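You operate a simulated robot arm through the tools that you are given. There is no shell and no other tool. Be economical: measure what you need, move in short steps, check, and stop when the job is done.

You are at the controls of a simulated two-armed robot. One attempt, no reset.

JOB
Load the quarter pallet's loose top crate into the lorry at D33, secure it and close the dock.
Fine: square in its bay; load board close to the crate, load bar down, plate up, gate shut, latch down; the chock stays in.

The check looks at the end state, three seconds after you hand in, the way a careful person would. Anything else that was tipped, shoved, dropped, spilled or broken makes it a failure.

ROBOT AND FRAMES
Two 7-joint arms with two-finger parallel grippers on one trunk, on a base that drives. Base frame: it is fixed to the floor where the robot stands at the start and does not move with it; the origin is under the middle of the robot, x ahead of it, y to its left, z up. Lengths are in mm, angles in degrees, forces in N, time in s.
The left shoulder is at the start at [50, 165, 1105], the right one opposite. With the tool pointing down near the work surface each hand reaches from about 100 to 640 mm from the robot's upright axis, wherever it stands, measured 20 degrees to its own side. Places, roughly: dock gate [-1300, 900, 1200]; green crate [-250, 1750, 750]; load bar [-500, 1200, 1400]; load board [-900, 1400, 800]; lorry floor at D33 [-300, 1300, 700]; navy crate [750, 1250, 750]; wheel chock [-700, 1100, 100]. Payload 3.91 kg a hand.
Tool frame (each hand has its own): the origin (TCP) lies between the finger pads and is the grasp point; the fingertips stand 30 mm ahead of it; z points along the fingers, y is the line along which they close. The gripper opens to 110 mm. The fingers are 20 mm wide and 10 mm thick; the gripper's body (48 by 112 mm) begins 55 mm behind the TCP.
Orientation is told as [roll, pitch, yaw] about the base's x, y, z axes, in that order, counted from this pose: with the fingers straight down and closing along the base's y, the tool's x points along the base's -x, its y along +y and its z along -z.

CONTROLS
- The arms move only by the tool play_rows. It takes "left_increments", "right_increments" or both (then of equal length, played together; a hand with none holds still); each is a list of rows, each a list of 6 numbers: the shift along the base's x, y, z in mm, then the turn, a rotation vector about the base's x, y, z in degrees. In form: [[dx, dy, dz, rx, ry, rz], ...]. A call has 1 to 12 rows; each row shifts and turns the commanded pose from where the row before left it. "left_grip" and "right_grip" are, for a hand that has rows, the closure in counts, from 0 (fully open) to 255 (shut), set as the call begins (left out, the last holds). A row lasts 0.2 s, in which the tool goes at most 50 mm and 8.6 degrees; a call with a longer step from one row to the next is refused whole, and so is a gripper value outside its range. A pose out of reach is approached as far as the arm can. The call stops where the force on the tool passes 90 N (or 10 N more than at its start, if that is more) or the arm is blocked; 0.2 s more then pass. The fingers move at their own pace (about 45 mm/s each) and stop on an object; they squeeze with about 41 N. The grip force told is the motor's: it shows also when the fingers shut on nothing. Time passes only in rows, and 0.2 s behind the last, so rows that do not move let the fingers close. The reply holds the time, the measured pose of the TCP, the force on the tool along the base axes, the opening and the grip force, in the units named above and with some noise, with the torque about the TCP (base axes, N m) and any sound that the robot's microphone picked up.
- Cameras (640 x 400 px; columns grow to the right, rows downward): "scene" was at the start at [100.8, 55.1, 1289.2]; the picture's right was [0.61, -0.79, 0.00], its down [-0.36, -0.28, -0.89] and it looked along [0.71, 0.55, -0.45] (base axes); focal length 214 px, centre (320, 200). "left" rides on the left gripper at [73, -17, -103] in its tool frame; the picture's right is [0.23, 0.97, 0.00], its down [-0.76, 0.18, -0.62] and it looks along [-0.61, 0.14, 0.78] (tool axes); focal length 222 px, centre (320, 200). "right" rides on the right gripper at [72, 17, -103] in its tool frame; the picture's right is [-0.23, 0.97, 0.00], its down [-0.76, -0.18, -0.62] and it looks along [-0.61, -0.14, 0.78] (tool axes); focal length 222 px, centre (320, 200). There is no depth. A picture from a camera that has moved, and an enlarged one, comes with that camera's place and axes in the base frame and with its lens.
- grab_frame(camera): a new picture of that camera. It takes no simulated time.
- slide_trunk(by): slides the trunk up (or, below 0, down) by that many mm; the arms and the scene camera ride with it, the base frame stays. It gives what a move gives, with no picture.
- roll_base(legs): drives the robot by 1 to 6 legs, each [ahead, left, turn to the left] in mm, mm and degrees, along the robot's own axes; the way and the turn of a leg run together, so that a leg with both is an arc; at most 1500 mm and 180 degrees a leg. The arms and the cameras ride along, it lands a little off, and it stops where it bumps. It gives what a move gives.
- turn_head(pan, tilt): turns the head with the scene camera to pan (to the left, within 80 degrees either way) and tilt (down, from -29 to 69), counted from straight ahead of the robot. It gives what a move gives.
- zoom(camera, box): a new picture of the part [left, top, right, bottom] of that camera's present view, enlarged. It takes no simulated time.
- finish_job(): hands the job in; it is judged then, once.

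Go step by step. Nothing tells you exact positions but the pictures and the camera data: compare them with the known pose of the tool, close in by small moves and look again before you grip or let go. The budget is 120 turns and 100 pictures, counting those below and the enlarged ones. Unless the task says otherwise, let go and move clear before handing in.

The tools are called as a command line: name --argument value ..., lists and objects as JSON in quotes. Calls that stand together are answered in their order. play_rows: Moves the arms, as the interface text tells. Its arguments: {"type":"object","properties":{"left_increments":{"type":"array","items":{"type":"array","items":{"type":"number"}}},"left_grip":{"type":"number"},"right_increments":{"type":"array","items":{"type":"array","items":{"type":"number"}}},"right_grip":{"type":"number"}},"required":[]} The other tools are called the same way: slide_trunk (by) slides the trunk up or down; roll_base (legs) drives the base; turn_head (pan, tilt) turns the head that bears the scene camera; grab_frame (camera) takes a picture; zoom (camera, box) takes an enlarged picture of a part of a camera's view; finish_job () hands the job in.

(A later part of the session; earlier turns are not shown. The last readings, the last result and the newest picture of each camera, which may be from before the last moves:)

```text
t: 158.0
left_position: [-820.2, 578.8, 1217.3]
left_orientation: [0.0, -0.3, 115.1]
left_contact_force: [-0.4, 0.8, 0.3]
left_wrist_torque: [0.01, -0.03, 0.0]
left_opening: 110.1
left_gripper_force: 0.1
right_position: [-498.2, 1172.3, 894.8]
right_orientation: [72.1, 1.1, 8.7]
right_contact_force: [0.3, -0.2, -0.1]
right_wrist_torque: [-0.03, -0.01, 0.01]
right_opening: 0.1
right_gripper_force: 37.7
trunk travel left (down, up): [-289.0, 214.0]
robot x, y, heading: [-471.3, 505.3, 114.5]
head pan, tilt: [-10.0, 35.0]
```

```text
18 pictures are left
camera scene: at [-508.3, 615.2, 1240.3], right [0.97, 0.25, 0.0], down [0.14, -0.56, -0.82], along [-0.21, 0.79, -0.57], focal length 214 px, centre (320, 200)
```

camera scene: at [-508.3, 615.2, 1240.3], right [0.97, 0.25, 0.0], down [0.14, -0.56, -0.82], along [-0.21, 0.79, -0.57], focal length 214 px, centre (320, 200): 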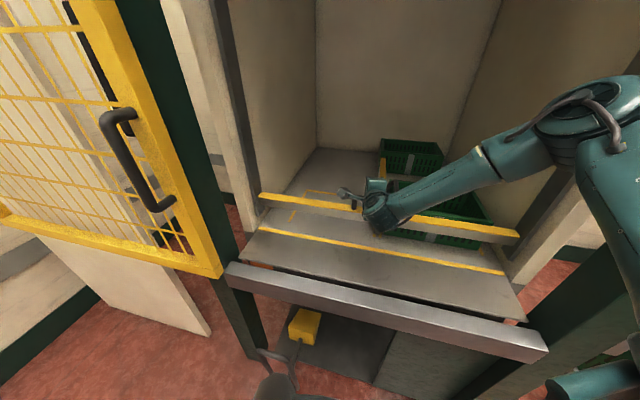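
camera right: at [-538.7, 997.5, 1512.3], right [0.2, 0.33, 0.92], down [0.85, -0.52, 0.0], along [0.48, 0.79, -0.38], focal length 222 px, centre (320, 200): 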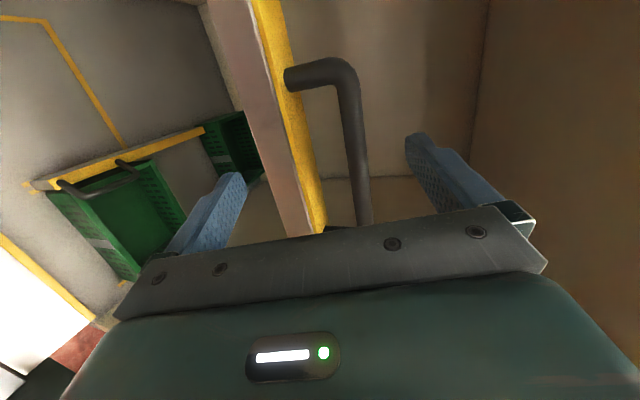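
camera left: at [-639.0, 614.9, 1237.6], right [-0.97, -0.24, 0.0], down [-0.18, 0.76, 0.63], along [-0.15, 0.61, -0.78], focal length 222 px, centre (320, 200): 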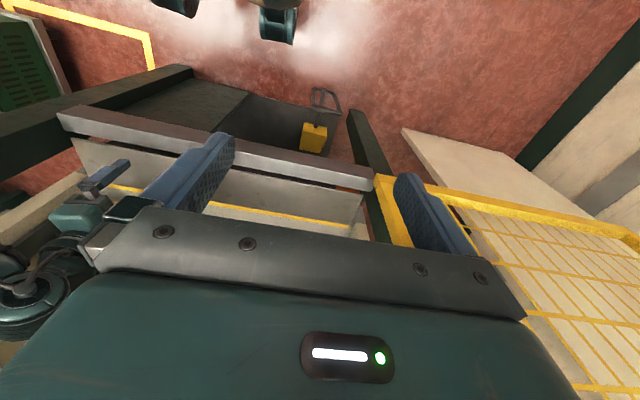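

slide_trunk --by -40

play_rows --right_increments '[[0, 0, -6, 0, 0, 0], [0, 0, -6, 0, 0, 0], [0, 0, -6, 0, 0, 0]]'

grab_frame --camera "scene"

```text
t: 158.8
left_position: [-818.4, 573.6, 1177.9]
left_orientation: [0.0, -0.5, 115.2]
left_contact_force: [0.1, -0.2, 0.1]
left_wrist_torque: [0.01, 0.02, -0.05]
left_opening: 109.9
left_gripper_force: 0.0
right_position: [-499.4, 1173.9, 871.1]
right_orientation: [73.9, 1.5, 8.4]
right_contact_force: [4.9, 3.1, 47.8]
right_wrist_torque: [-0.55, 0.39, 0.02]
right_opening: 0.0
right_gripper_force: 37.9
trunk travel left (down, up): [-249.0, 254.0]
robot x, y, heading: [-473.7, 502.0, 114.6]
head pan, tilt: [-10.0, 35.0]
```

```text
t: 159.7
left_position: [-819.2, 580.0, 1175.1]
left_orientation: [0.0, -0.1, 115.1]
left_contact_force: [-0.3, 0.2, 0.1]
left_wrist_torque: [0.0, -0.03, 0.0]
left_opening: 109.9
left_gripper_force: 0.1
right_position: [-503.7, 1184.8, 867.9]
right_orientation: [75.7, 1.8, 7.3]
right_contact_force: [-5.8, 13.5, 17.9]
right_wrist_torque: [-0.28, 0.15, -0.18]
right_opening: 0.2
right_gripper_force: 37.8
right hand out of reach, approached as far as the arm can: row 3
trunk travel left (down, up): [-249.0, 254.0]
robot x, y, heading: [-475.1, 506.5, 114.5]
head pan, tilt: [-10.0, 35.0]
stopped in row 3 (right hand): the force on the tool passed its limit at 92 N (the readings are from after the stop); the commanded pose is now the measured one
```

```text
17 pictures are left
camera scene: at [-508.4, 614.9, 1199.2], right [0.97, 0.25, 0.0], down [0.14, -0.56, -0.82], along [-0.2, 0.79, -0.57], focal length 214 px, centre (320, 200)
```

scene: 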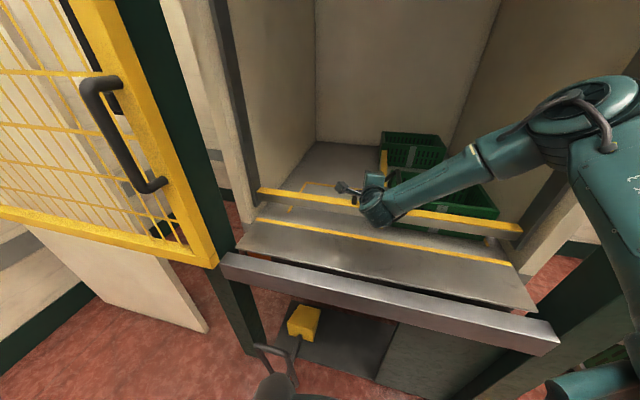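

The bar is down on its stop. Withdraw the right hand, back away, and look at the yellow lever at the right post which I take for the plate lever.

play_rows --right_increments '[[0, 0, 30, 0, 0, 0], [0, -30, 25, 0, 0, 0], [0, -40, 20, 0, 0, 0], [0, -40, 10, 0, 0, 0], [0, -40, 0, 0, 0, 0], [0, -40, 0, 0, 0, 0]]'

roll_base --legs '[[-320, 147, 0]]'

turn_head --pan -75 --tilt 20

grab_frame --camera "scene"

```text
t: 161.1
left_position: [-819.1, 578.5, 1176.8]
left_orientation: [0.0, -0.4, 115.2]
left_contact_force: [-1.1, 0.1, -0.2]
left_wrist_torque: [-0.04, -0.01, 0.01]
left_opening: 110.0
left_gripper_force: 0.0
right_position: [-501.5, 990.4, 945.1]
right_orientation: [74.9, 1.5, 7.4]
right_contact_force: [-0.4, 0.6, 0.2]
right_wrist_torque: [0.0, 0.02, -0.02]
right_opening: 0.0
right_gripper_force: 38.2
trunk travel left (down, up): [-249.0, 254.0]
robot x, y, heading: [-473.4, 504.7, 114.4]
head pan, tilt: [-10.0, 35.0]
```

```text
t: 163.3
left_position: [-817.3, 228.7, 1176.1]
left_orientation: [0.1, -0.4, 115.2]
left_contact_force: [0.0, 0.4, -0.1]
left_wrist_torque: [0.03, -0.02, 0.05]
left_opening: 110.0
left_gripper_force: 0.0
right_position: [-501.1, 642.5, 944.9]
right_orientation: [74.9, 1.4, 7.3]
right_contact_force: [0.0, 0.3, -0.5]
right_wrist_torque: [-0.02, 0.01, 0.0]
right_opening: 0.0
right_gripper_force: 37.6
trunk travel left (down, up): [-249.0, 254.0]
robot x, y, heading: [-470.6, 155.6, 114.8]
head pan, tilt: [-10.0, 35.0]
```

```text
t: 164.7
left_position: [-817.0, 229.1, 1176.7]
left_orientation: [0.0, -0.3, 115.3]
left_contact_force: [0.7, -0.4, -0.8]
left_wrist_torque: [0.03, -0.03, -0.01]
left_opening: 109.9
left_gripper_force: 0.0
right_position: [-501.2, 642.5, 944.9]
right_orientation: [74.8, 1.4, 7.4]
right_contact_force: [0.3, 0.0, -0.4]
right_wrist_torque: [0.03, 0.0, 0.02]
right_opening: 0.1
right_gripper_force: 38.0
trunk travel left (down, up): [-249.0, 254.0]
robot x, y, heading: [-473.6, 157.2, 114.8]
head pan, tilt: [-75.0, 20.0]
```

```text
16 pictures are left
camera scene: at [-413.4, 240.2, 1224.2], right [0.64, -0.77, 0.0], down [-0.26, -0.22, -0.94], along [0.72, 0.6, -0.34], focal length 214 px, centre (320, 200)
```

scene: 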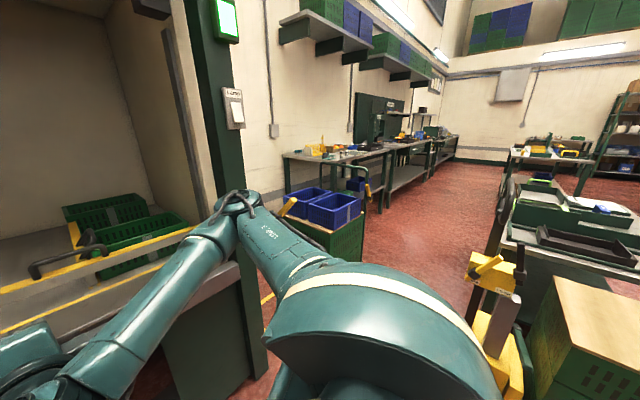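

The lever tip is at about (38, 759, 962), with its pivot around (38, 1058, 655). I'll reorient the right hand downward and drive to stand before it, facing +y.

roll_base --legs '[[0, 0, -24.8], [0, -330, 0]]'

play_rows --right_increments '[[0, 0, 10, -7.2, 3.9, 0], [0, 0, 10, -7.2, 3.9, 0], [0, 0, 10, -7.2, 3.9, 0], [0, 0, 10, -7.2, 3.9, 0], [0, 0, 10, -7.2, 3.9, 0], [0, 0, 10, -7.2, 3.9, 0], [0, 0, 10, -7.2, 3.9, 0], [0, 0, 10, -7.2, 3.9, 0], [0, 0, 10, -7.2, 3.9, 0]]' --right_grip 0

```text
t: 169.5
left_position: [-419.1, 367.2, 1177.0]
left_orientation: [-0.1, -0.3, 90.4]
left_contact_force: [0.1, 0.9, 0.6]
left_wrist_torque: [0.01, -0.02, -0.01]
left_opening: 109.8
left_gripper_force: 0.0
right_position: [40.3, 608.4, 945.5]
right_orientation: [74.8, 1.5, -17.2]
right_contact_force: [-0.4, -0.4, -0.4]
right_wrist_torque: [-0.02, 0.02, -0.03]
right_opening: 0.0
right_gripper_force: 37.7
trunk travel left (down, up): [-249.0, 254.0]
robot x, y, heading: [-133.2, 151.6, 89.8]
head pan, tilt: [-75.0, 20.0]
```

```text
t: 171.5
left_position: [-419.4, 366.3, 1176.8]
left_orientation: [0.0, -0.4, 90.4]
left_contact_force: [0.2, 1.1, -0.2]
left_wrist_torque: [0.01, 0.01, 0.02]
left_opening: 110.1
left_gripper_force: 0.1
right_position: [41.1, 608.4, 1034.2]
right_orientation: [1.0, 11.1, -26.7]
right_contact_force: [1.0, 0.5, -0.8]
right_wrist_torque: [0.01, 0.01, -0.01]
right_opening: 110.2
right_gripper_force: 0.1
trunk travel left (down, up): [-249.0, 254.0]
robot x, y, heading: [-134.5, 154.9, 89.9]
head pan, tilt: [-75.0, 20.0]
```

play_rows --right_increments '[[0, 0, 10, -2.95, -4.75, 0], [0, 0, 10, -2.95, -4.75, 0], [0, 0, 5, 0, 0, 8.5], [0, 0, 5, 0, 0, 8.5], [0, 0, 5, 0, 0, 8.5], [0, 0, 5, 0, 0, 8.5], [0, 0, 5, 0, 0, 8.5], [0, 0, 0, 0, 0, 8.5], [0, 0, 0, 0, 0, 8.5], [0, 0, 0, 0, 0, 8.5], [0, 0, 0, 0, 0, 8.5], [0, 0, 0, 0, 0, 8.5]]'

play_rows --right_increments '[[0, 10, 0, 0, 0, 8], [0, 10, 0, 0, 0, 8], [0, 10, 0, 0, 0, 8], [0, 10, 0, 0, 0, 7.7]]'

turn_head --pan -20 --tilt 30

grab_frame --camera "scene"

grab_frame --camera "right"

```text
t: 174.1
left_position: [-419.0, 366.5, 1175.4]
left_orientation: [0.0, -0.3, 90.5]
left_contact_force: [-0.5, 0.4, -0.6]
left_wrist_torque: [-0.01, -0.01, -0.02]
left_opening: 110.1
left_gripper_force: 0.1
right_position: [41.3, 608.2, 1081.1]
right_orientation: [0.1, -0.3, 58.3]
right_contact_force: [0.3, -0.2, -0.2]
right_wrist_torque: [-0.02, 0.01, -0.01]
right_opening: 110.0
right_gripper_force: 0.1
trunk travel left (down, up): [-249.0, 254.0]
robot x, y, heading: [-133.7, 157.6, 89.9]
head pan, tilt: [-75.0, 20.0]
```

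```text
t: 175.1
left_position: [-418.4, 366.3, 1175.7]
left_orientation: [-0.1, -0.4, 90.4]
left_contact_force: [0.2, -0.2, 0.4]
left_wrist_torque: [0.0, 0.0, -0.01]
left_opening: 109.9
left_gripper_force: 0.0
right_position: [41.2, 649.9, 1079.7]
right_orientation: [0.0, -0.1, 90.0]
right_contact_force: [-0.6, -0.2, 0.4]
right_wrist_torque: [-0.01, -0.01, 0.03]
right_opening: 110.3
right_gripper_force: 0.0
trunk travel left (down, up): [-249.0, 254.0]
robot x, y, heading: [-136.2, 155.2, 90.1]
head pan, tilt: [-75.0, 20.0]
```

```text
t: 176.3
left_position: [-418.4, 366.8, 1176.3]
left_orientation: [0.0, -0.4, 90.4]
left_contact_force: [0.1, -0.5, 0.0]
left_wrist_torque: [-0.04, 0.0, 0.0]
left_opening: 109.9
left_gripper_force: 0.0
right_position: [40.6, 649.4, 1081.1]
right_orientation: [0.1, -0.2, 89.8]
right_contact_force: [-0.1, 0.6, 0.4]
right_wrist_torque: [0.03, 0.0, 0.02]
right_opening: 110.1
right_gripper_force: 0.0
trunk travel left (down, up): [-249.0, 254.0]
robot x, y, heading: [-136.4, 153.5, 89.7]
head pan, tilt: [-20.0, 30.0]
```

```text
15 pictures are left
camera scene: at [-105.1, 267.6, 1208.2], right [0.94, -0.35, 0.0], down [-0.17, -0.47, -0.87], along [0.3, 0.81, -0.5], focal length 214 px, centre (320, 200)
```

scene: 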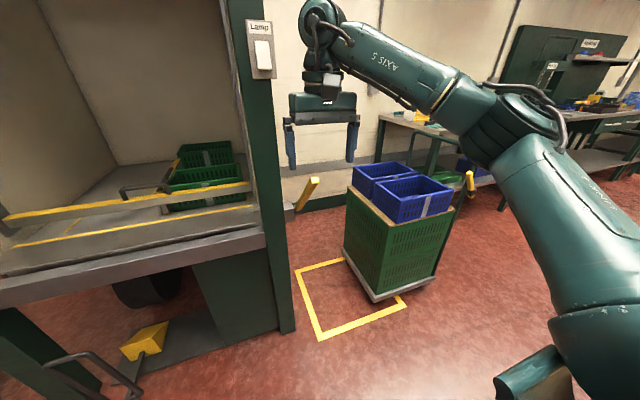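

```text
14 pictures are left
camera right: at [23.7, 576.9, 1183.9], right [-0.97, 0.23, 0.0], down [0.18, 0.76, 0.62], along [0.14, 0.61, -0.78], focal length 222 px, centre (320, 200)
```

right: 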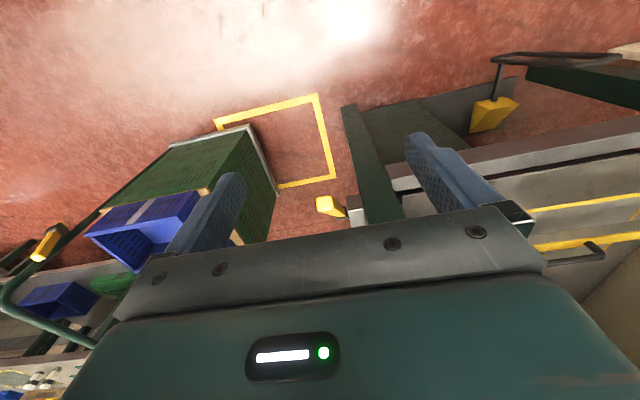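

Lever tip near (68, 810, 930), lower end nearer the post. Move above it.

play_rows --right_increments '[[5.4, 36, -15, 0, 0, 0], [5.4, 36, -15, 0, 0, 0], [5.4, 36, -15, 0, 0, 0], [5.4, 36, -15, 0, 0, 0], [5.4, 36, -15, 0, 0, 0]]'

grab_frame --camera "right"

zoom --camera "scene" --box '[220, 80, 420, 280]'

```text
t: 177.5
left_position: [-418.7, 366.7, 1176.8]
left_orientation: [0.0, -0.4, 90.4]
left_contact_force: [-0.5, -0.2, 0.2]
left_wrist_torque: [-0.04, 0.02, -0.02]
left_opening: 110.0
left_gripper_force: 0.0
right_position: [60.4, 788.9, 1016.7]
right_orientation: [0.1, -0.1, 89.8]
right_contact_force: [-0.5, 0.7, 0.1]
right_wrist_torque: [-0.01, 0.0, 0.01]
right_opening: 110.1
right_gripper_force: 0.0
right hand out of reach, approached as far as the arm can: row 4, 5
trunk travel left (down, up): [-249.0, 254.0]
robot x, y, heading: [-135.9, 151.6, 90.1]
head pan, tilt: [-20.0, 30.0]
```

```text
13 pictures are left
camera right: at [43.2, 715.0, 1119.7], right [-0.97, 0.23, 0.0], down [0.18, 0.76, 0.62], along [0.14, 0.61, -0.78], focal length 222 px, centre (320, 200)
```

right: 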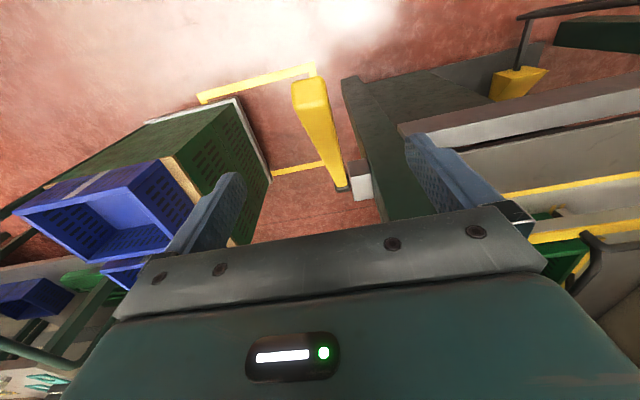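

```text
2.00 times, centred on (320, 180) of scene
camera zoom: at [-105.3, 267.5, 1208.2], right [0.94, -0.35, 0.0], down [-0.17, -0.47, -0.87], along [0.3, 0.81, -0.5], focal length 429 px, centre (320, 240)
```

zoom: 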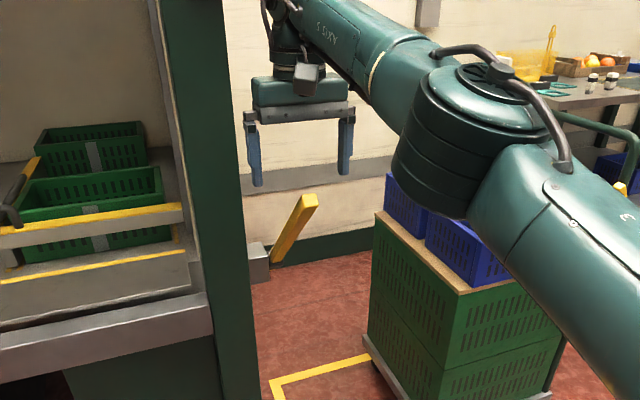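

Lever: pivot about (65, 1014, 715), tip (53, 744, 977). Descend onto it and grip.

play_rows --right_increments '[[-1, 0, -20, 0, 0, 0], [-1, 0, -20, 0, 0, 0], [-1, 0, -20, 0, 0, 0], [-1, 0, -18, 0, 0, 0]]'

play_rows --right_increments '[[0, 0, 0, 0, 0, 0], [0, 0, 0, 0, 0, 0], [0, 0, 0, 0, 0, 0], [0, 0, 0, 0, 0, 0], [0, 0, 0, 0, 0, 0], [0, 0, 0, 0, 0, 0]]' --right_grip 255

```text
t: 178.5
left_position: [-419.0, 366.4, 1176.0]
left_orientation: [0.0, -0.3, 90.4]
left_contact_force: [0.2, -0.4, 0.1]
left_wrist_torque: [0.0, -0.02, -0.01]
left_opening: 110.0
left_gripper_force: 0.1
right_position: [56.9, 786.7, 939.8]
right_orientation: [0.2, -0.1, 89.8]
right_contact_force: [-0.7, 0.2, -0.1]
right_wrist_torque: [0.0, 0.01, -0.01]
right_opening: 110.3
right_gripper_force: 0.0
trunk travel left (down, up): [-249.0, 254.0]
robot x, y, heading: [-134.8, 154.2, 90.1]
head pan, tilt: [-20.0, 30.0]
```

```text
t: 179.9
left_position: [-417.7, 366.0, 1175.9]
left_orientation: [0.1, -0.3, 90.4]
left_contact_force: [0.3, -0.5, -0.4]
left_wrist_torque: [0.01, 0.0, -0.01]
left_opening: 110.1
left_gripper_force: 0.0
right_position: [57.4, 786.0, 938.9]
right_orientation: [0.0, 0.0, 89.8]
right_contact_force: [5.8, 0.6, 1.8]
right_wrist_torque: [0.0, 0.1, 0.32]
right_opening: 21.7
right_gripper_force: 38.2
trunk travel left (down, up): [-249.0, 254.0]
robot x, y, heading: [-138.1, 154.5, 89.8]
head pan, tilt: [-20.0, 30.0]
```

play_rows --right_increments '[[0, -11, -12, 0, 0, 0], [0, -11.4, -12.7, 0, 0, 0], [0, -10, -13.5, 0, 0, 0], [0, -9.5, -13.8, 0, 0, 0]]'

grab_frame --camera "scene"

```text
t: 180.6
left_position: [-419.2, 367.9, 1175.6]
left_orientation: [0.1, -0.3, 90.5]
left_contact_force: [-0.2, -0.4, -0.2]
left_wrist_torque: [-0.02, -0.01, 0.03]
left_opening: 110.1
left_gripper_force: 0.1
right_position: [58.1, 769.7, 928.8]
right_orientation: [0.5, -2.3, 89.6]
right_contact_force: [-1.5, 9.6, 10.1]
right_wrist_torque: [-1.49, -1.11, 0.01]
right_opening: 21.6
right_gripper_force: 45.0
trunk travel left (down, up): [-249.0, 254.0]
robot x, y, heading: [-135.1, 151.4, 90.1]
head pan, tilt: [-20.0, 30.0]
stopped in row 3 (right hand): the force on the tool passed its limit at 103 N (the readings are from after the stop); the commanded pose is now the measured one
```

```text
11 pictures are left
camera scene: at [-105.9, 268.7, 1207.6], right [0.94, -0.34, 0.0], down [-0.17, -0.47, -0.87], along [0.3, 0.81, -0.5], focal length 214 px, centre (320, 200)
```

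scene: 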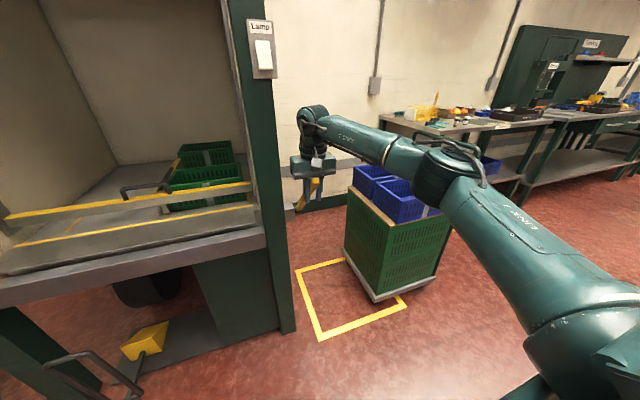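

That way is blocked, so the lever must go the other way (up and over toward the lorry). I'll release, retract the hand, move closer, and regrip.

play_rows --right_increments '[[0, 0, 0, 0, 0, 0], [0, 0, 0, 0, 0, 0], [0, 0, 0, 0, 0, 0], [0, 0, 0, 0, 2.3, 0], [0, 0, 45, 0, 0, 0], [0, 0, 45, 0, 0, 0], [0, -40, 30, 0, 0, 0], [0, -45, 0, 0, 0, 0], [0, -45, 0, 0, 0, 0], [0, -45, 0, 0, 0, 0], [0, -45, 0, 0, 0, 0], [0, -45, 0, 0, 0, 0]]' --right_grip 0

roll_base --legs '[[300, 0, 0]]'

```text
t: 183.2
left_position: [-419.1, 366.7, 1176.0]
left_orientation: [-0.1, -0.3, 90.5]
left_contact_force: [0.4, 0.1, -0.2]
left_wrist_torque: [0.02, 0.03, -0.03]
left_opening: 110.1
left_gripper_force: 0.1
right_position: [57.4, 504.2, 1048.2]
right_orientation: [2.7, -2.1, 89.4]
right_contact_force: [0.4, 0.5, -0.5]
right_wrist_torque: [0.0, 0.0, 0.01]
right_opening: 110.3
right_gripper_force: 0.0
trunk travel left (down, up): [-249.0, 254.0]
robot x, y, heading: [-138.1, 157.7, 89.6]
head pan, tilt: [-20.0, 30.0]
```

```text
t: 185.3
left_position: [-415.0, 671.9, 1176.9]
left_orientation: [0.1, -0.3, 90.1]
left_contact_force: [0.0, 0.3, -0.2]
left_wrist_torque: [0.0, 0.01, 0.01]
left_opening: 110.0
left_gripper_force: 0.0
right_position: [60.9, 805.4, 1047.8]
right_orientation: [2.8, -2.0, 89.2]
right_contact_force: [-0.3, 0.4, -0.3]
right_wrist_torque: [0.03, -0.04, 0.01]
right_opening: 110.0
right_gripper_force: 0.2
trunk travel left (down, up): [-249.0, 254.0]
robot x, y, heading: [-134.2, 455.4, 89.5]
head pan, tilt: [-20.0, 30.0]
```

play_rows --right_increments '[[-1, 0, -30, -2, -2.7, 0], [-1, 0, -30, 0, 0, 0], [-1, 0, -30, 0, 0, 0], [-1, 0, -26, 0, 0, 0]]'

play_rows --right_increments '[[0, 0, 0, 0, 0, 0], [0, 0, 0, 0, 0, 0], [0, 0, 0, 0, 0, 0], [0, 0, 0, 0, 0, 0], [0, 0, 0, 0, 0, 0], [0, 0, 0, 0, 0, 0]]' --right_grip 255

play_rows --right_increments '[[0, 7, 8, 0, 0, 0], [0, 9, 8, 0, 0, 0], [0, 11, 10, 0, 0, 0], [0, 11, 9, 0, 0, 0]]'

```text
t: 186.3
left_position: [-415.1, 670.1, 1176.4]
left_orientation: [0.2, -0.2, 90.1]
left_contact_force: [0.3, 0.1, -0.2]
left_wrist_torque: [0.01, 0.01, 0.01]
left_opening: 110.1
left_gripper_force: 0.0
right_position: [56.6, 806.7, 931.6]
right_orientation: [0.1, -0.2, 89.2]
right_contact_force: [0.6, 0.0, 0.4]
right_wrist_torque: [-0.01, 0.01, 0.01]
right_opening: 110.2
right_gripper_force: 0.0
trunk travel left (down, up): [-249.0, 254.0]
robot x, y, heading: [-136.0, 458.4, 89.4]
head pan, tilt: [-20.0, 30.0]
```

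```text
t: 187.7
left_position: [-414.6, 671.3, 1176.5]
left_orientation: [0.1, -0.3, 90.1]
left_contact_force: [-0.3, 0.0, -0.3]
left_wrist_torque: [0.05, -0.01, -0.01]
left_opening: 109.9
left_gripper_force: 0.0
right_position: [58.4, 807.3, 932.4]
right_orientation: [0.1, 0.0, 89.1]
right_contact_force: [6.9, -0.3, 1.2]
right_wrist_torque: [-0.02, -0.02, 0.45]
right_opening: 22.1
right_gripper_force: 38.0
trunk travel left (down, up): [-249.0, 254.0]
robot x, y, heading: [-134.9, 456.2, 89.5]
head pan, tilt: [-20.0, 30.0]
```

```text
t: 188.7
left_position: [-414.6, 671.9, 1177.0]
left_orientation: [0.1, -0.3, 90.1]
left_contact_force: [-1.0, 0.2, -0.7]
left_wrist_torque: [-0.02, 0.02, 0.04]
left_opening: 110.1
left_gripper_force: 0.0
right_position: [57.3, 844.7, 965.6]
right_orientation: [0.2, 0.0, 89.2]
right_contact_force: [2.4, -5.3, -20.1]
right_wrist_torque: [-1.18, 0.26, 0.72]
right_opening: 22.2
right_gripper_force: 44.8
trunk travel left (down, up): [-249.0, 254.0]
robot x, y, heading: [-136.0, 459.0, 89.5]
head pan, tilt: [-20.0, 30.0]
```

It moves, lifting the plate's weight. Continue along the arc.

play_rows --right_increments '[[0, 27.7, 14.8, 0, 0, 0], [0, 28.5, 13.3, 0, 0, 0], [0, 29.8, 10.2, 0, 0, 0], [0, 30.7, 7.1, 0, 0, 0], [0, 31.3, 3.9, 0, 0, 0], [0, 31.5, 0.5, 0, 0, 0], [0, 31.4, -2.8, 0, 0, 0]]'

turn_head --pan 0 --tilt 30

grab_frame --camera "scene"

```text
t: 190.3
left_position: [-415.8, 671.4, 1176.6]
left_orientation: [0.0, -0.2, 90.1]
left_contact_force: [-0.2, -0.4, -0.3]
left_wrist_torque: [-0.01, -0.03, 0.02]
left_opening: 110.3
left_gripper_force: 0.0
right_position: [59.0, 1055.4, 1016.5]
right_orientation: [0.1, -0.2, 89.2]
right_contact_force: [0.6, -0.1, 0.4]
right_wrist_torque: [-0.01, 0.04, 0.0]
right_opening: 0.0
right_gripper_force: 37.9
trunk travel left (down, up): [-249.0, 254.0]
robot x, y, heading: [-135.6, 462.2, 89.4]
head pan, tilt: [-20.0, 30.0]
```

```text
t: 191.1
left_position: [-415.7, 670.7, 1177.0]
left_orientation: [0.0, -0.3, 90.1]
left_contact_force: [-0.2, 0.2, 0.3]
left_wrist_torque: [-0.03, -0.01, -0.01]
left_opening: 110.2
left_gripper_force: 0.1
right_position: [59.2, 1053.6, 1017.1]
right_orientation: [0.2, 0.0, 89.2]
right_contact_force: [0.8, 0.3, -0.1]
right_wrist_torque: [-0.02, -0.01, 0.02]
right_opening: 0.4
right_gripper_force: 37.7
trunk travel left (down, up): [-249.0, 254.0]
robot x, y, heading: [-133.5, 454.4, 89.7]
head pan, tilt: [0.0, 30.0]
```

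```text
10 pictures are left
camera scene: at [-133.5, 576.6, 1208.2], right [1.0, -0.01, 0.0], down [0.0, -0.5, -0.87], along [0.01, 0.87, -0.5], focal length 214 px, centre (320, 200)
```

scene: 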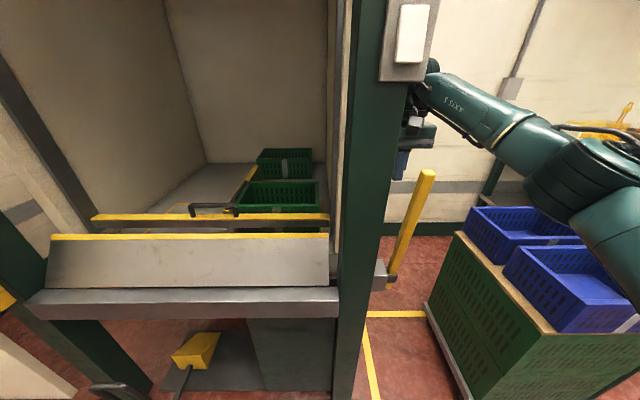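

The grip slipped off but the lever stays, now near vertical with the plate partly raised. I'll go round to its near side and push it on with the hand.

play_rows --right_increments '[[0, 0, 40, 0, 0, 0], [0, 0, 40, 0, 0, 0], [0, 0, 35, 0, 0, 0], [0, -40, 0, 0, 0, 0], [0, -45, 0, 0, 0, 0], [0, -45, 0, 0, 0, 0], [0, -45, 0, 0, 0, 0], [0, -25, 0, 0, 0, 0], [0, 0, -45, 0, 0, 0], [0, 0, -45, 0, 0, 0], [0, 0, -45, 0, 0, 0], [0, 0, -30, 0, 0, 0]]'

play_rows --right_increments '[[0, 25, 0, 0, 0, 0], [0, 25, 0, 0, 0, 0], [0, 25, 0, 0, 0, 0], [0, 25, -3, 0, 0, 0], [0, 25, -3, 0, 0, 0], [0, 25, -5, 0, 0, 0], [0, 25, -5, 0, 0, 0], [0, 25, -5, 0, 0, 0]]'

grab_frame --camera "scene"

```text
t: 192.4
left_position: [-414.7, 672.8, 1176.7]
left_orientation: [0.1, -0.4, 90.1]
left_contact_force: [-0.3, -0.1, 0.0]
left_wrist_torque: [0.05, 0.0, -0.06]
left_opening: 109.8
left_gripper_force: 0.1
right_position: [57.7, 953.3, 1122.7]
right_orientation: [1.0, -1.1, 85.7]
right_contact_force: [4.2, 23.8, 1.8]
right_wrist_torque: [-2.16, 0.04, -1.03]
right_opening: 0.1
right_gripper_force: 37.3
right hand out of reach, approached as far as the arm can: row 3
trunk travel left (down, up): [-249.0, 254.0]
robot x, y, heading: [-134.5, 458.0, 89.7]
head pan, tilt: [0.0, 30.0]
stopped in row 6 (right hand): the force on the tool passed its limit at 123 N (the readings are from after the stop); the commanded pose is now the measured one
```

```text
t: 194.2
left_position: [-415.2, 671.2, 1177.1]
left_orientation: [0.0, -0.5, 90.1]
left_contact_force: [0.1, -0.1, 0.3]
left_wrist_torque: [-0.02, 0.01, -0.06]
left_opening: 110.1
left_gripper_force: 0.1
right_position: [63.0, 1061.5, 1099.2]
right_orientation: [1.1, -1.2, 86.4]
right_contact_force: [0.1, -0.5, -1.0]
right_wrist_torque: [0.0, 0.04, 0.0]
right_opening: 0.0
right_gripper_force: 37.5
right hand out of reach, approached as far as the arm can: row 5, 6, 7, 8
trunk travel left (down, up): [-249.0, 254.0]
robot x, y, heading: [-133.3, 458.8, 89.6]
head pan, tilt: [0.0, 30.0]
```

```text
9 pictures are left
camera scene: at [-133.3, 576.9, 1208.2], right [1.0, -0.01, 0.0], down [0.0, -0.5, -0.87], along [0.01, 0.87, -0.5], focal length 214 px, centre (320, 200)
```

scene: 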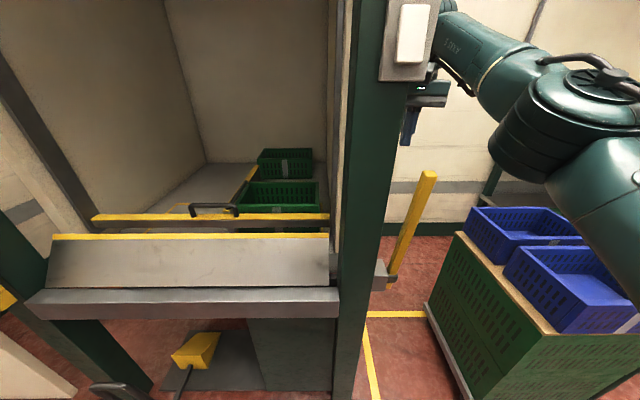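

Raise via trunk to clear the lever tip, come back to its near side, lower, and push.

slide_trunk --by 100

play_rows --right_increments '[[0, -40, 0, -1, -1, 3], [0, -45, 0, 0, 0, 0], [0, -45, 0, 0, 0, 0], [0, -45, 0, 0, 0, 0], [0, -35, 0, 0, 0, 0], [-3, -15, -45, 0, 0, 0], [0, 0, -45, 0, 0, 0], [0, 0, -45, 0, 0, 0], [0, 0, -45, 0, 0, 0], [0, 0, -45, 0, 0, 0]]'

```text
t: 195.5
left_position: [-414.4, 672.4, 1277.1]
left_orientation: [0.1, -0.3, 90.1]
left_contact_force: [-0.5, -0.5, 0.2]
left_wrist_torque: [0.01, 0.0, -0.01]
left_opening: 110.3
left_gripper_force: 0.0
right_position: [63.8, 1062.8, 1198.1]
right_orientation: [1.0, -1.1, 86.3]
right_contact_force: [0.1, 0.4, -0.1]
right_wrist_torque: [0.01, -0.02, 0.01]
right_opening: 0.2
right_gripper_force: 37.8
trunk travel left (down, up): [-349.0, 154.0]
robot x, y, heading: [-131.1, 461.5, 89.2]
head pan, tilt: [0.0, 30.0]
```

```text
t: 196.3
left_position: [-416.6, 671.8, 1276.8]
left_orientation: [0.2, -0.5, 90.3]
left_contact_force: [1.1, -1.7, 1.1]
left_wrist_torque: [0.11, 0.06, -0.03]
left_opening: 110.4
left_gripper_force: 0.1
right_position: [61.6, 953.5, 1196.3]
right_orientation: [1.1, -1.3, 85.9]
right_contact_force: [-6.4, 33.2, 0.2]
right_wrist_torque: [-3.39, -0.54, -1.69]
right_opening: 0.4
right_gripper_force: 37.8
trunk travel left (down, up): [-349.0, 154.0]
robot x, y, heading: [-132.6, 460.8, 89.7]
head pan, tilt: [0.0, 30.0]
stopped in row 4 (right hand): the force on the tool passed its limit at 118 N (the readings are from after the stop); the commanded pose is now the measured one
```

The wrist is meeting the lamp plate on the post; sidestep to +x and come back.

play_rows --right_increments '[[5, 20, 0, -1, -1, 3], [25, 5, 0, 0, 0, 0], [30, 0, 0, 0, 0, 0], [0, -30, 0, 0, 0, 0], [0, -30, 0, 0, 0, 0], [0, -35, 0, 0, 0, 0], [0, -35, 0, 0, 0, 0], [0, -20, -20, 0, 0, 0], [0, 0, -40, 0, 0, 0], [0, 0, -40, 0, 0, 0]]'

play_rows --right_increments '[[-10, -10, -45, 0, 0, 0], [-15, 0, -45, 0, 0, 0], [-15, 0, -40, 0, 0, 0]]'

grab_frame --camera "scene"

```text
t: 198.6
left_position: [-415.1, 670.2, 1277.1]
left_orientation: [0.2, -0.6, 90.2]
left_contact_force: [0.7, 0.6, -0.6]
left_wrist_torque: [-0.03, -0.03, -0.01]
left_opening: 109.9
left_gripper_force: 0.0
right_position: [123.4, 821.0, 1101.2]
right_orientation: [0.0, -0.4, 89.8]
right_contact_force: [0.2, -0.9, 0.0]
right_wrist_torque: [-0.02, 0.02, -0.02]
right_opening: 0.0
right_gripper_force: 37.2
trunk travel left (down, up): [-349.0, 154.0]
robot x, y, heading: [-135.6, 456.9, 89.6]
head pan, tilt: [0.0, 30.0]
```

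```text
t: 199.3
left_position: [-415.4, 670.7, 1277.0]
left_orientation: [0.2, -0.6, 90.2]
left_contact_force: [0.2, 0.1, -0.2]
left_wrist_torque: [-0.02, -0.03, -0.01]
left_opening: 110.0
left_gripper_force: 0.1
right_position: [82.4, 811.0, 967.4]
right_orientation: [0.0, -0.2, 89.7]
right_contact_force: [0.5, -0.2, -0.5]
right_wrist_torque: [0.03, 0.02, -0.02]
right_opening: 0.0
right_gripper_force: 37.9
trunk travel left (down, up): [-349.0, 154.0]
robot x, y, heading: [-135.1, 458.8, 89.7]
head pan, tilt: [0.0, 30.0]
```

```text
8 pictures are left
camera scene: at [-133.7, 577.3, 1308.2], right [1.0, -0.01, 0.0], down [0.0, -0.5, -0.87], along [0.01, 0.87, -0.5], focal length 214 px, centre (320, 200)
```

scene: 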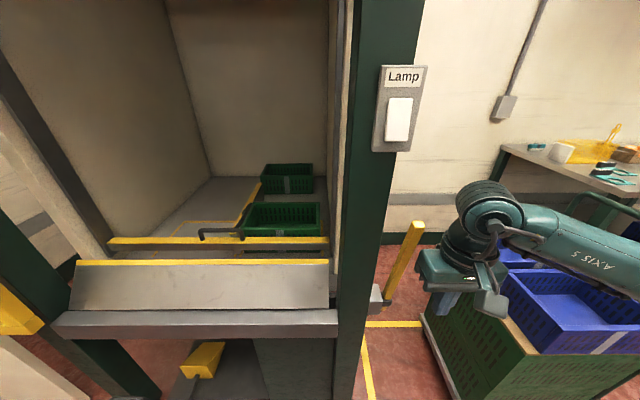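

play_rows --right_increments '[[-9, 20, -15, 0, 0, 0], [-9, 30, -15, 0, 0, 0], [0, 30, 0, 0, 0, 0], [0, 25, 0, 0, 0, 0], [0, 25, 0, 0, 0, 0], [0, 25, 0, 0, 0, 0], [0, 25, 0, 0, 0, 0], [0, 25, 0, 0, 0, 0], [0, 25, -5, 0, 0, 0], [0, 25, -5, 0, 0, 0], [0, 25, -5, 0, 0, 0], [0, 10, -5, 0, 0, 0]]'

grab_frame --camera "scene"

```text
t: 201.1
left_position: [-414.8, 662.2, 1280.2]
left_orientation: [0.2, -1.0, 89.9]
left_contact_force: [-0.6, 0.4, 0.6]
left_wrist_torque: [0.03, 0.0, 0.0]
left_opening: 110.1
left_gripper_force: 0.2
right_position: [66.8, 980.5, 940.6]
right_orientation: [-0.6, 1.7, 90.4]
right_contact_force: [7.4, -54.8, 20.3]
right_wrist_torque: [4.02, 0.26, -0.41]
right_opening: 0.0
right_gripper_force: 38.2
trunk travel left (down, up): [-349.0, 154.0]
robot x, y, heading: [-131.3, 455.1, 89.2]
head pan, tilt: [0.0, 30.0]
stopped in row 8 (right hand): the force on the tool passed its limit at 109 N (the readings are from after the stop); the commanded pose is now the measured one
```

```text
7 pictures are left
camera scene: at [-132.9, 566.7, 1309.7], right [1.0, -0.01, 0.0], down [-0.01, -0.49, -0.87], along [0.01, 0.87, -0.49], focal length 214 px, centre (320, 200)
```

scene: 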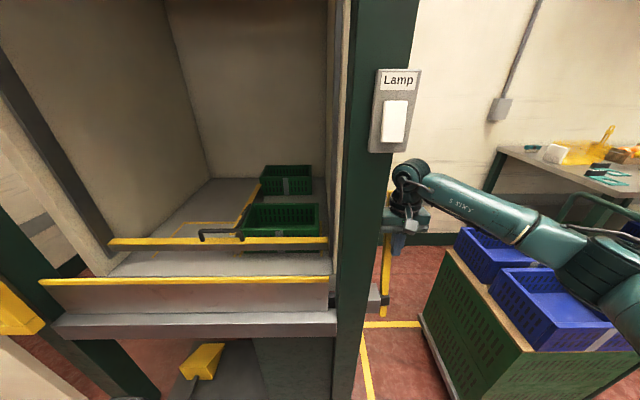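

The lever reached its stop, so the plate should be up. I'll retract the right hand and drive left to the gate, to close it with the left hand.

play_rows --right_increments '[[2, -30, 0, 0, 0, 0], [3, -45, 0, 0, 0, 0], [5, -45, 0, 0, 0, 0], [5, -45, 0, 0, 0, 0], [0, -45, 0, 0, 0, 0]]'

roll_base --legs '[[-25, 0, 0], [0, 660, 0]]'

turn_head --pan 10 --tilt 20

grab_frame --camera "scene"

```text
t: 202.2
left_position: [-415.7, 669.0, 1278.0]
left_orientation: [0.2, -0.6, 90.1]
left_contact_force: [-0.1, -0.2, 0.4]
left_wrist_torque: [0.03, -0.03, 0.0]
left_opening: 109.8
left_gripper_force: 0.0
right_position: [81.5, 776.4, 932.1]
right_orientation: [-0.5, 1.8, 90.4]
right_contact_force: [0.6, -0.1, 0.2]
right_wrist_torque: [0.02, -0.05, 0.0]
right_opening: 0.1
right_gripper_force: 37.8
trunk travel left (down, up): [-349.0, 154.0]
robot x, y, heading: [-133.2, 457.1, 89.5]
head pan, tilt: [0.0, 30.0]
```

```text
t: 209.0
left_position: [-1088.6, 641.7, 1277.0]
left_orientation: [0.2, -0.6, 90.7]
left_contact_force: [0.4, 0.6, -0.7]
left_wrist_torque: [-0.02, -0.01, 0.02]
left_opening: 110.3
left_gripper_force: 0.1
right_position: [-594.8, 757.1, 933.7]
right_orientation: [-0.5, 1.8, 91.1]
right_contact_force: [-1.0, 0.0, 0.1]
right_wrist_torque: [-0.01, -0.03, -0.03]
right_opening: 0.1
right_gripper_force: 37.6
trunk travel left (down, up): [-349.0, 154.0]
robot x, y, heading: [-806.1, 432.9, 90.2]
head pan, tilt: [0.0, 30.0]
```

```text
t: 209.7
left_position: [-1088.4, 642.0, 1277.9]
left_orientation: [0.1, -0.6, 90.7]
left_contact_force: [0.3, 1.1, 0.7]
left_wrist_torque: [0.04, 0.01, -0.02]
left_opening: 110.5
left_gripper_force: 0.1
right_position: [-594.0, 757.9, 932.6]
right_orientation: [-0.5, 1.9, 91.1]
right_contact_force: [-0.7, 1.0, -0.5]
right_wrist_torque: [0.03, -0.01, 0.01]
right_opening: 0.1
right_gripper_force: 37.5
trunk travel left (down, up): [-349.0, 154.0]
robot x, y, heading: [-804.5, 434.8, 90.1]
head pan, tilt: [10.0, 20.0]
```

```text
6 pictures are left
camera scene: at [-822.6, 553.6, 1324.2], right [0.98, 0.18, 0.0], down [0.06, -0.34, -0.94], along [-0.17, 0.92, -0.34], focal length 214 px, centre (320, 200)
```

scene: 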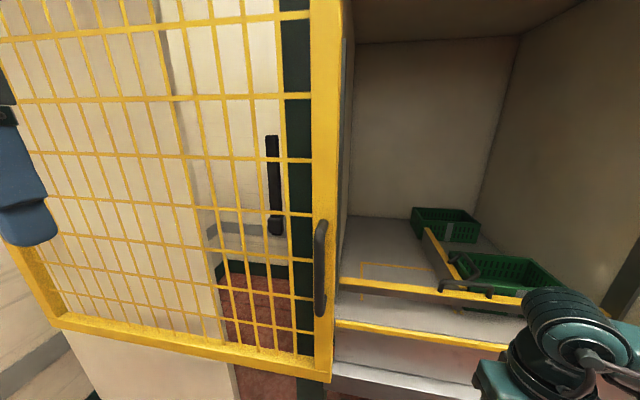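

Handle is at about (−873, 829), z 1008–1183. Put the left hand's closed fingers just left of it, then slide the gate by driving right.

play_rows --left_increments '[[23.6, 37.4, -27.4, 0, 0, 0], [23.6, 37.4, -27.4, 0, 0, 0], [23.6, 37.4, -27.4, 0, 0, 0], [23.6, 37.4, -27.4, 0, 0, 0], [23.6, 37.4, -27.4, 0, 0, 0], [0, 0, 0, 0, 0, 0], [0, 0, 0, 0, 0, 0]]' --left_grip 255

roll_base --legs '[[0, -150, 0]]'

grab_frame --camera "scene"

```text
refused: row 1 steps farther than a row can; nothing moved
```

```text
t: 211.7
left_position: [-940.6, 642.8, 1278.2]
left_orientation: [0.3, -0.7, 90.5]
left_contact_force: [-1.0, 0.3, 0.1]
left_wrist_torque: [0.0, 0.01, 0.03]
left_opening: 110.1
left_gripper_force: 0.0
right_position: [-446.1, 757.5, 931.0]
right_orientation: [-0.5, 1.9, 90.9]
right_contact_force: [0.1, -0.6, -0.1]
right_wrist_torque: [0.02, 0.02, 0.01]
right_opening: 0.0
right_gripper_force: 38.0
trunk travel left (down, up): [-349.0, 154.0]
robot x, y, heading: [-661.5, 433.3, 90.0]
head pan, tilt: [10.0, 20.0]
```

```text
5 pictures are left
camera scene: at [-675.2, 554.0, 1324.2], right [0.98, 0.17, 0.0], down [0.06, -0.34, -0.94], along [-0.16, 0.93, -0.34], focal length 214 px, centre (320, 200)
```

scene: 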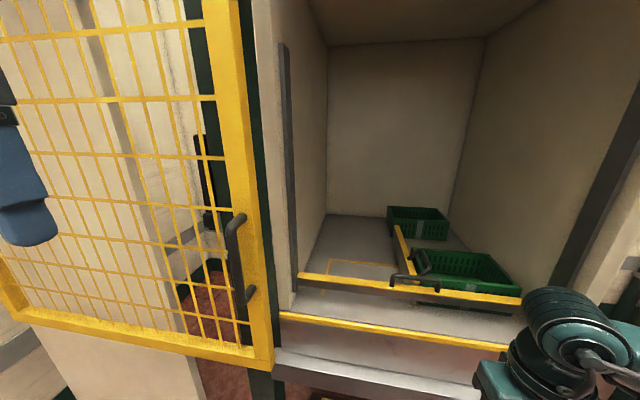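

play_rows --left_increments '[[-4, 34.8, -23, 0, 0, 0], [-4, 34.8, -23, 0, 0, 0], [-4, 34.8, -23, 0, 0, 0], [-4, 34.8, -23, 0, 0, 0], [-4, 34.8, -23, 0, 0, 0], [-4, 34.8, -23, 0, 0, 0], [0, 0, 0, 0, 0, 0]]' --left_grip 255

roll_base --legs '[[0, -160, 0]]'

grab_frame --camera "scene"

```text
t: 213.3
left_position: [-964.1, 848.4, 1143.4]
left_orientation: [0.2, -0.7, 90.6]
left_contact_force: [0.0, -18.1, 2.6]
left_wrist_torque: [1.24, -0.06, -0.29]
left_opening: 0.2
left_gripper_force: 31.2
right_position: [-446.6, 754.1, 933.5]
right_orientation: [-0.5, 1.6, 91.0]
right_contact_force: [0.0, -0.1, -0.5]
right_wrist_torque: [0.03, 0.04, -0.02]
right_opening: 0.1
right_gripper_force: 37.6
trunk travel left (down, up): [-349.0, 154.0]
robot x, y, heading: [-658.1, 436.8, 90.2]
head pan, tilt: [10.0, 20.0]
```

```text
t: 215.3
left_position: [-803.1, 849.3, 1142.0]
left_orientation: [0.2, -0.6, 90.4]
left_contact_force: [5.8, -27.0, -11.8]
left_wrist_torque: [1.11, 0.45, -0.65]
left_opening: 0.0
left_gripper_force: 37.6
right_position: [-286.3, 753.7, 932.8]
right_orientation: [-0.4, 1.6, 90.9]
right_contact_force: [0.0, 0.1, 0.2]
right_wrist_torque: [0.02, 0.02, -0.01]
right_opening: 0.1
right_gripper_force: 37.7
trunk travel left (down, up): [-349.0, 154.0]
robot x, y, heading: [-497.9, 434.6, 89.9]
head pan, tilt: [10.0, 20.0]
```

```text
4 pictures are left
camera scene: at [-514.5, 550.7, 1324.5], right [0.98, 0.17, 0.0], down [0.06, -0.33, -0.94], along [-0.16, 0.93, -0.34], focal length 214 px, centre (320, 200)
```

scene: 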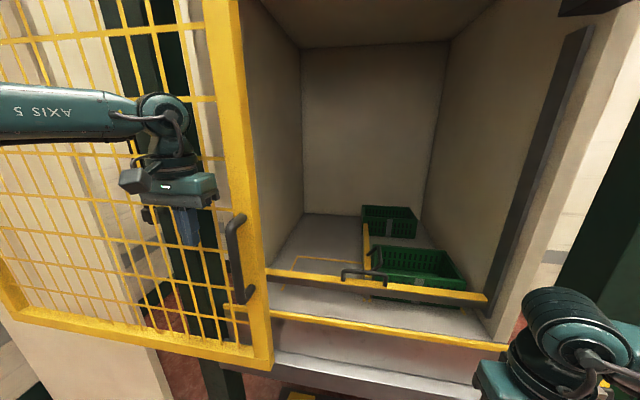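

The gate follows. Continue driving right to close it.

roll_base --legs '[[0, -560, 0]]'

roll_base --legs '[[0, -60, 0]]'

turn_head --pan 20 --tilt 12

grab_frame --camera "scene"

```text
t: 220.7
left_position: [-244.9, 848.3, 1142.2]
left_orientation: [0.2, -0.4, 90.3]
left_contact_force: [0.0, -22.1, -6.0]
left_wrist_torque: [1.01, 0.05, -0.36]
left_opening: 0.0
left_gripper_force: 37.8
right_position: [272.6, 755.3, 933.4]
right_orientation: [-0.5, 1.8, 90.9]
right_contact_force: [0.1, 0.3, -0.4]
right_wrist_torque: [0.01, 0.04, 0.0]
right_opening: 0.0
right_gripper_force: 37.7
trunk travel left (down, up): [-349.0, 154.0]
robot x, y, heading: [60.8, 433.8, 90.0]
head pan, tilt: [10.0, 20.0]
```

```text
t: 221.9
left_position: [-186.0, 848.4, 1141.7]
left_orientation: [0.3, -0.2, 90.3]
left_contact_force: [-0.7, -19.3, -3.9]
left_wrist_torque: [0.97, 0.05, -0.31]
left_opening: 0.3
left_gripper_force: 37.5
right_position: [330.8, 755.8, 932.9]
right_orientation: [-0.5, 1.7, 90.9]
right_contact_force: [0.2, -0.2, 0.0]
right_wrist_torque: [0.02, 0.04, 0.01]
right_opening: 0.1
right_gripper_force: 37.8
trunk travel left (down, up): [-349.0, 154.0]
robot x, y, heading: [119.3, 435.3, 90.0]
head pan, tilt: [10.0, 20.0]
```

```text
t: 222.6
left_position: [-185.5, 847.3, 1142.3]
left_orientation: [0.3, -0.3, 90.2]
left_contact_force: [-1.3, -12.7, 3.1]
left_wrist_torque: [0.89, -0.14, -0.13]
left_opening: 0.2
left_gripper_force: 38.4
right_position: [331.8, 754.4, 932.3]
right_orientation: [-0.5, 1.8, 91.0]
right_contact_force: [-0.3, 0.3, 0.3]
right_wrist_torque: [-0.03, 0.01, -0.02]
right_opening: 0.2
right_gripper_force: 37.8
trunk travel left (down, up): [-349.0, 154.0]
robot x, y, heading: [123.8, 438.3, 90.2]
head pan, tilt: [20.0, 12.0]
```

```text
3 pictures are left
camera scene: at [87.2, 547.5, 1337.5], right [0.94, 0.34, 0.0], down [0.07, -0.19, -0.98], along [-0.33, 0.92, -0.21], focal length 214 px, centre (320, 200)
```

scene: 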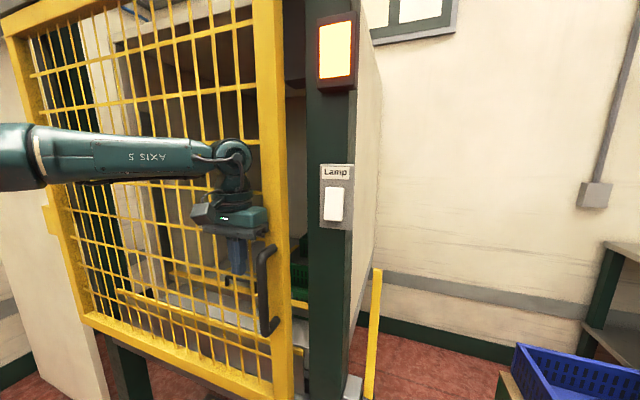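

Nearly closed. Push the last bit until it stops.

roll_base --legs '[[0, -45, 0]]'

roll_base --legs '[[0, -40, 0]]'

```text
t: 223.7
left_position: [-139.0, 847.9, 1140.5]
left_orientation: [0.2, -0.3, 90.2]
left_contact_force: [-0.7, -18.1, -4.8]
left_wrist_torque: [0.85, 0.03, -0.29]
left_opening: 0.0
left_gripper_force: 37.4
right_position: [377.0, 755.6, 933.4]
right_orientation: [-0.4, 1.7, 90.9]
right_contact_force: [-1.0, -0.2, 0.1]
right_wrist_torque: [0.01, 0.01, -0.02]
right_opening: 0.0
right_gripper_force: 37.7
trunk travel left (down, up): [-349.0, 154.0]
robot x, y, heading: [167.1, 434.0, 90.1]
head pan, tilt: [20.0, 12.0]
```

```text
t: 224.8
left_position: [-110.5, 847.5, 1140.2]
left_orientation: [0.5, 0.0, 91.4]
left_contact_force: [-3.8, -9.0, 0.5]
left_wrist_torque: [0.76, -0.43, 0.03]
left_opening: 0.0
left_gripper_force: 37.7
right_position: [413.2, 755.5, 933.8]
right_orientation: [-0.7, 1.9, 91.1]
right_contact_force: [-0.4, 0.2, -0.7]
right_wrist_torque: [0.02, 0.01, -0.02]
right_opening: 0.0
right_gripper_force: 37.5
trunk travel left (down, up): [-349.0, 154.0]
robot x, y, heading: [202.4, 434.5, 90.2]
head pan, tilt: [20.0, 12.0]
stopped in leg 1: the robot was blocked; the commanded pose is now the measured one
```

The gate is shut against its stop. Now to the latch near (−978, 930), bar upright from z≈1140 to 1300: back the left hand off and drive left.

play_rows --left_increments '[[-5, -30, 0, 0, 0, 0], [0, -40, 0, 0, 0, 0]]'

roll_base --legs '[[0, 995, 0]]'

turn_head --pan 20 --tilt 8

grab_frame --camera "scene"

```text
t: 225.4
left_position: [-115.2, 778.8, 1139.7]
left_orientation: [0.4, 0.0, 91.3]
left_contact_force: [-0.5, -0.2, 0.3]
left_wrist_torque: [-0.01, 0.03, 0.04]
left_opening: 0.3
left_gripper_force: 38.2
right_position: [414.4, 756.5, 933.0]
right_orientation: [-0.5, 1.9, 91.0]
right_contact_force: [0.5, 0.2, -1.2]
right_wrist_torque: [-0.02, 0.0, -0.01]
right_opening: 0.3
right_gripper_force: 37.9
trunk travel left (down, up): [-349.0, 154.0]
robot x, y, heading: [203.1, 432.1, 90.2]
head pan, tilt: [20.0, 12.0]
```

```text
t: 234.4
left_position: [-1101.5, 784.1, 1140.1]
left_orientation: [0.6, 0.1, 90.7]
left_contact_force: [0.1, -0.3, 0.1]
left_wrist_torque: [-0.02, 0.02, -0.01]
left_opening: 0.0
left_gripper_force: 37.5
right_position: [-573.5, 756.4, 932.3]
right_orientation: [-0.6, 1.9, 90.5]
right_contact_force: [0.7, 1.1, 0.1]
right_wrist_torque: [0.01, 0.0, 0.01]
right_opening: 0.1
right_gripper_force: 38.0
trunk travel left (down, up): [-349.0, 154.0]
robot x, y, heading: [-784.1, 438.8, 89.8]
head pan, tilt: [20.0, 12.0]
```

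```text
t: 235.1
left_position: [-1100.8, 783.3, 1139.8]
left_orientation: [0.6, 0.1, 90.8]
left_contact_force: [-1.0, -0.2, 0.3]
left_wrist_torque: [0.0, 0.02, 0.01]
left_opening: 0.0
left_gripper_force: 37.6
right_position: [-573.0, 756.1, 932.3]
right_orientation: [-0.5, 2.0, 90.5]
right_contact_force: [0.5, -0.3, 0.1]
right_wrist_torque: [0.0, 0.02, -0.01]
right_opening: 0.0
right_gripper_force: 37.7
trunk travel left (down, up): [-349.0, 154.0]
robot x, y, heading: [-786.8, 433.4, 89.7]
head pan, tilt: [20.0, 8.0]
```

```text
2 pictures are left
camera scene: at [-818.5, 550.6, 1343.7], right [0.94, 0.34, 0.0], down [0.05, -0.13, -0.99], along [-0.33, 0.93, -0.14], focal length 214 px, centre (320, 200)
```

scene: 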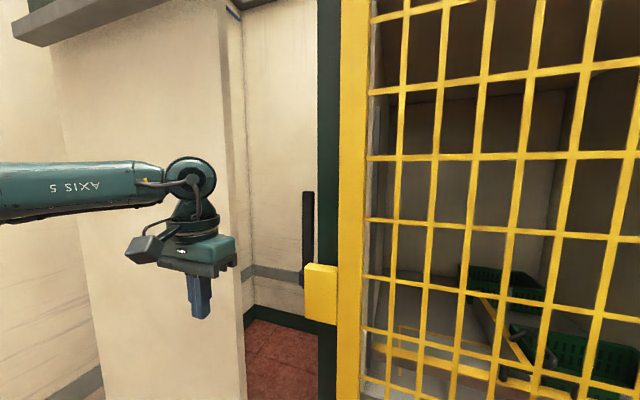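

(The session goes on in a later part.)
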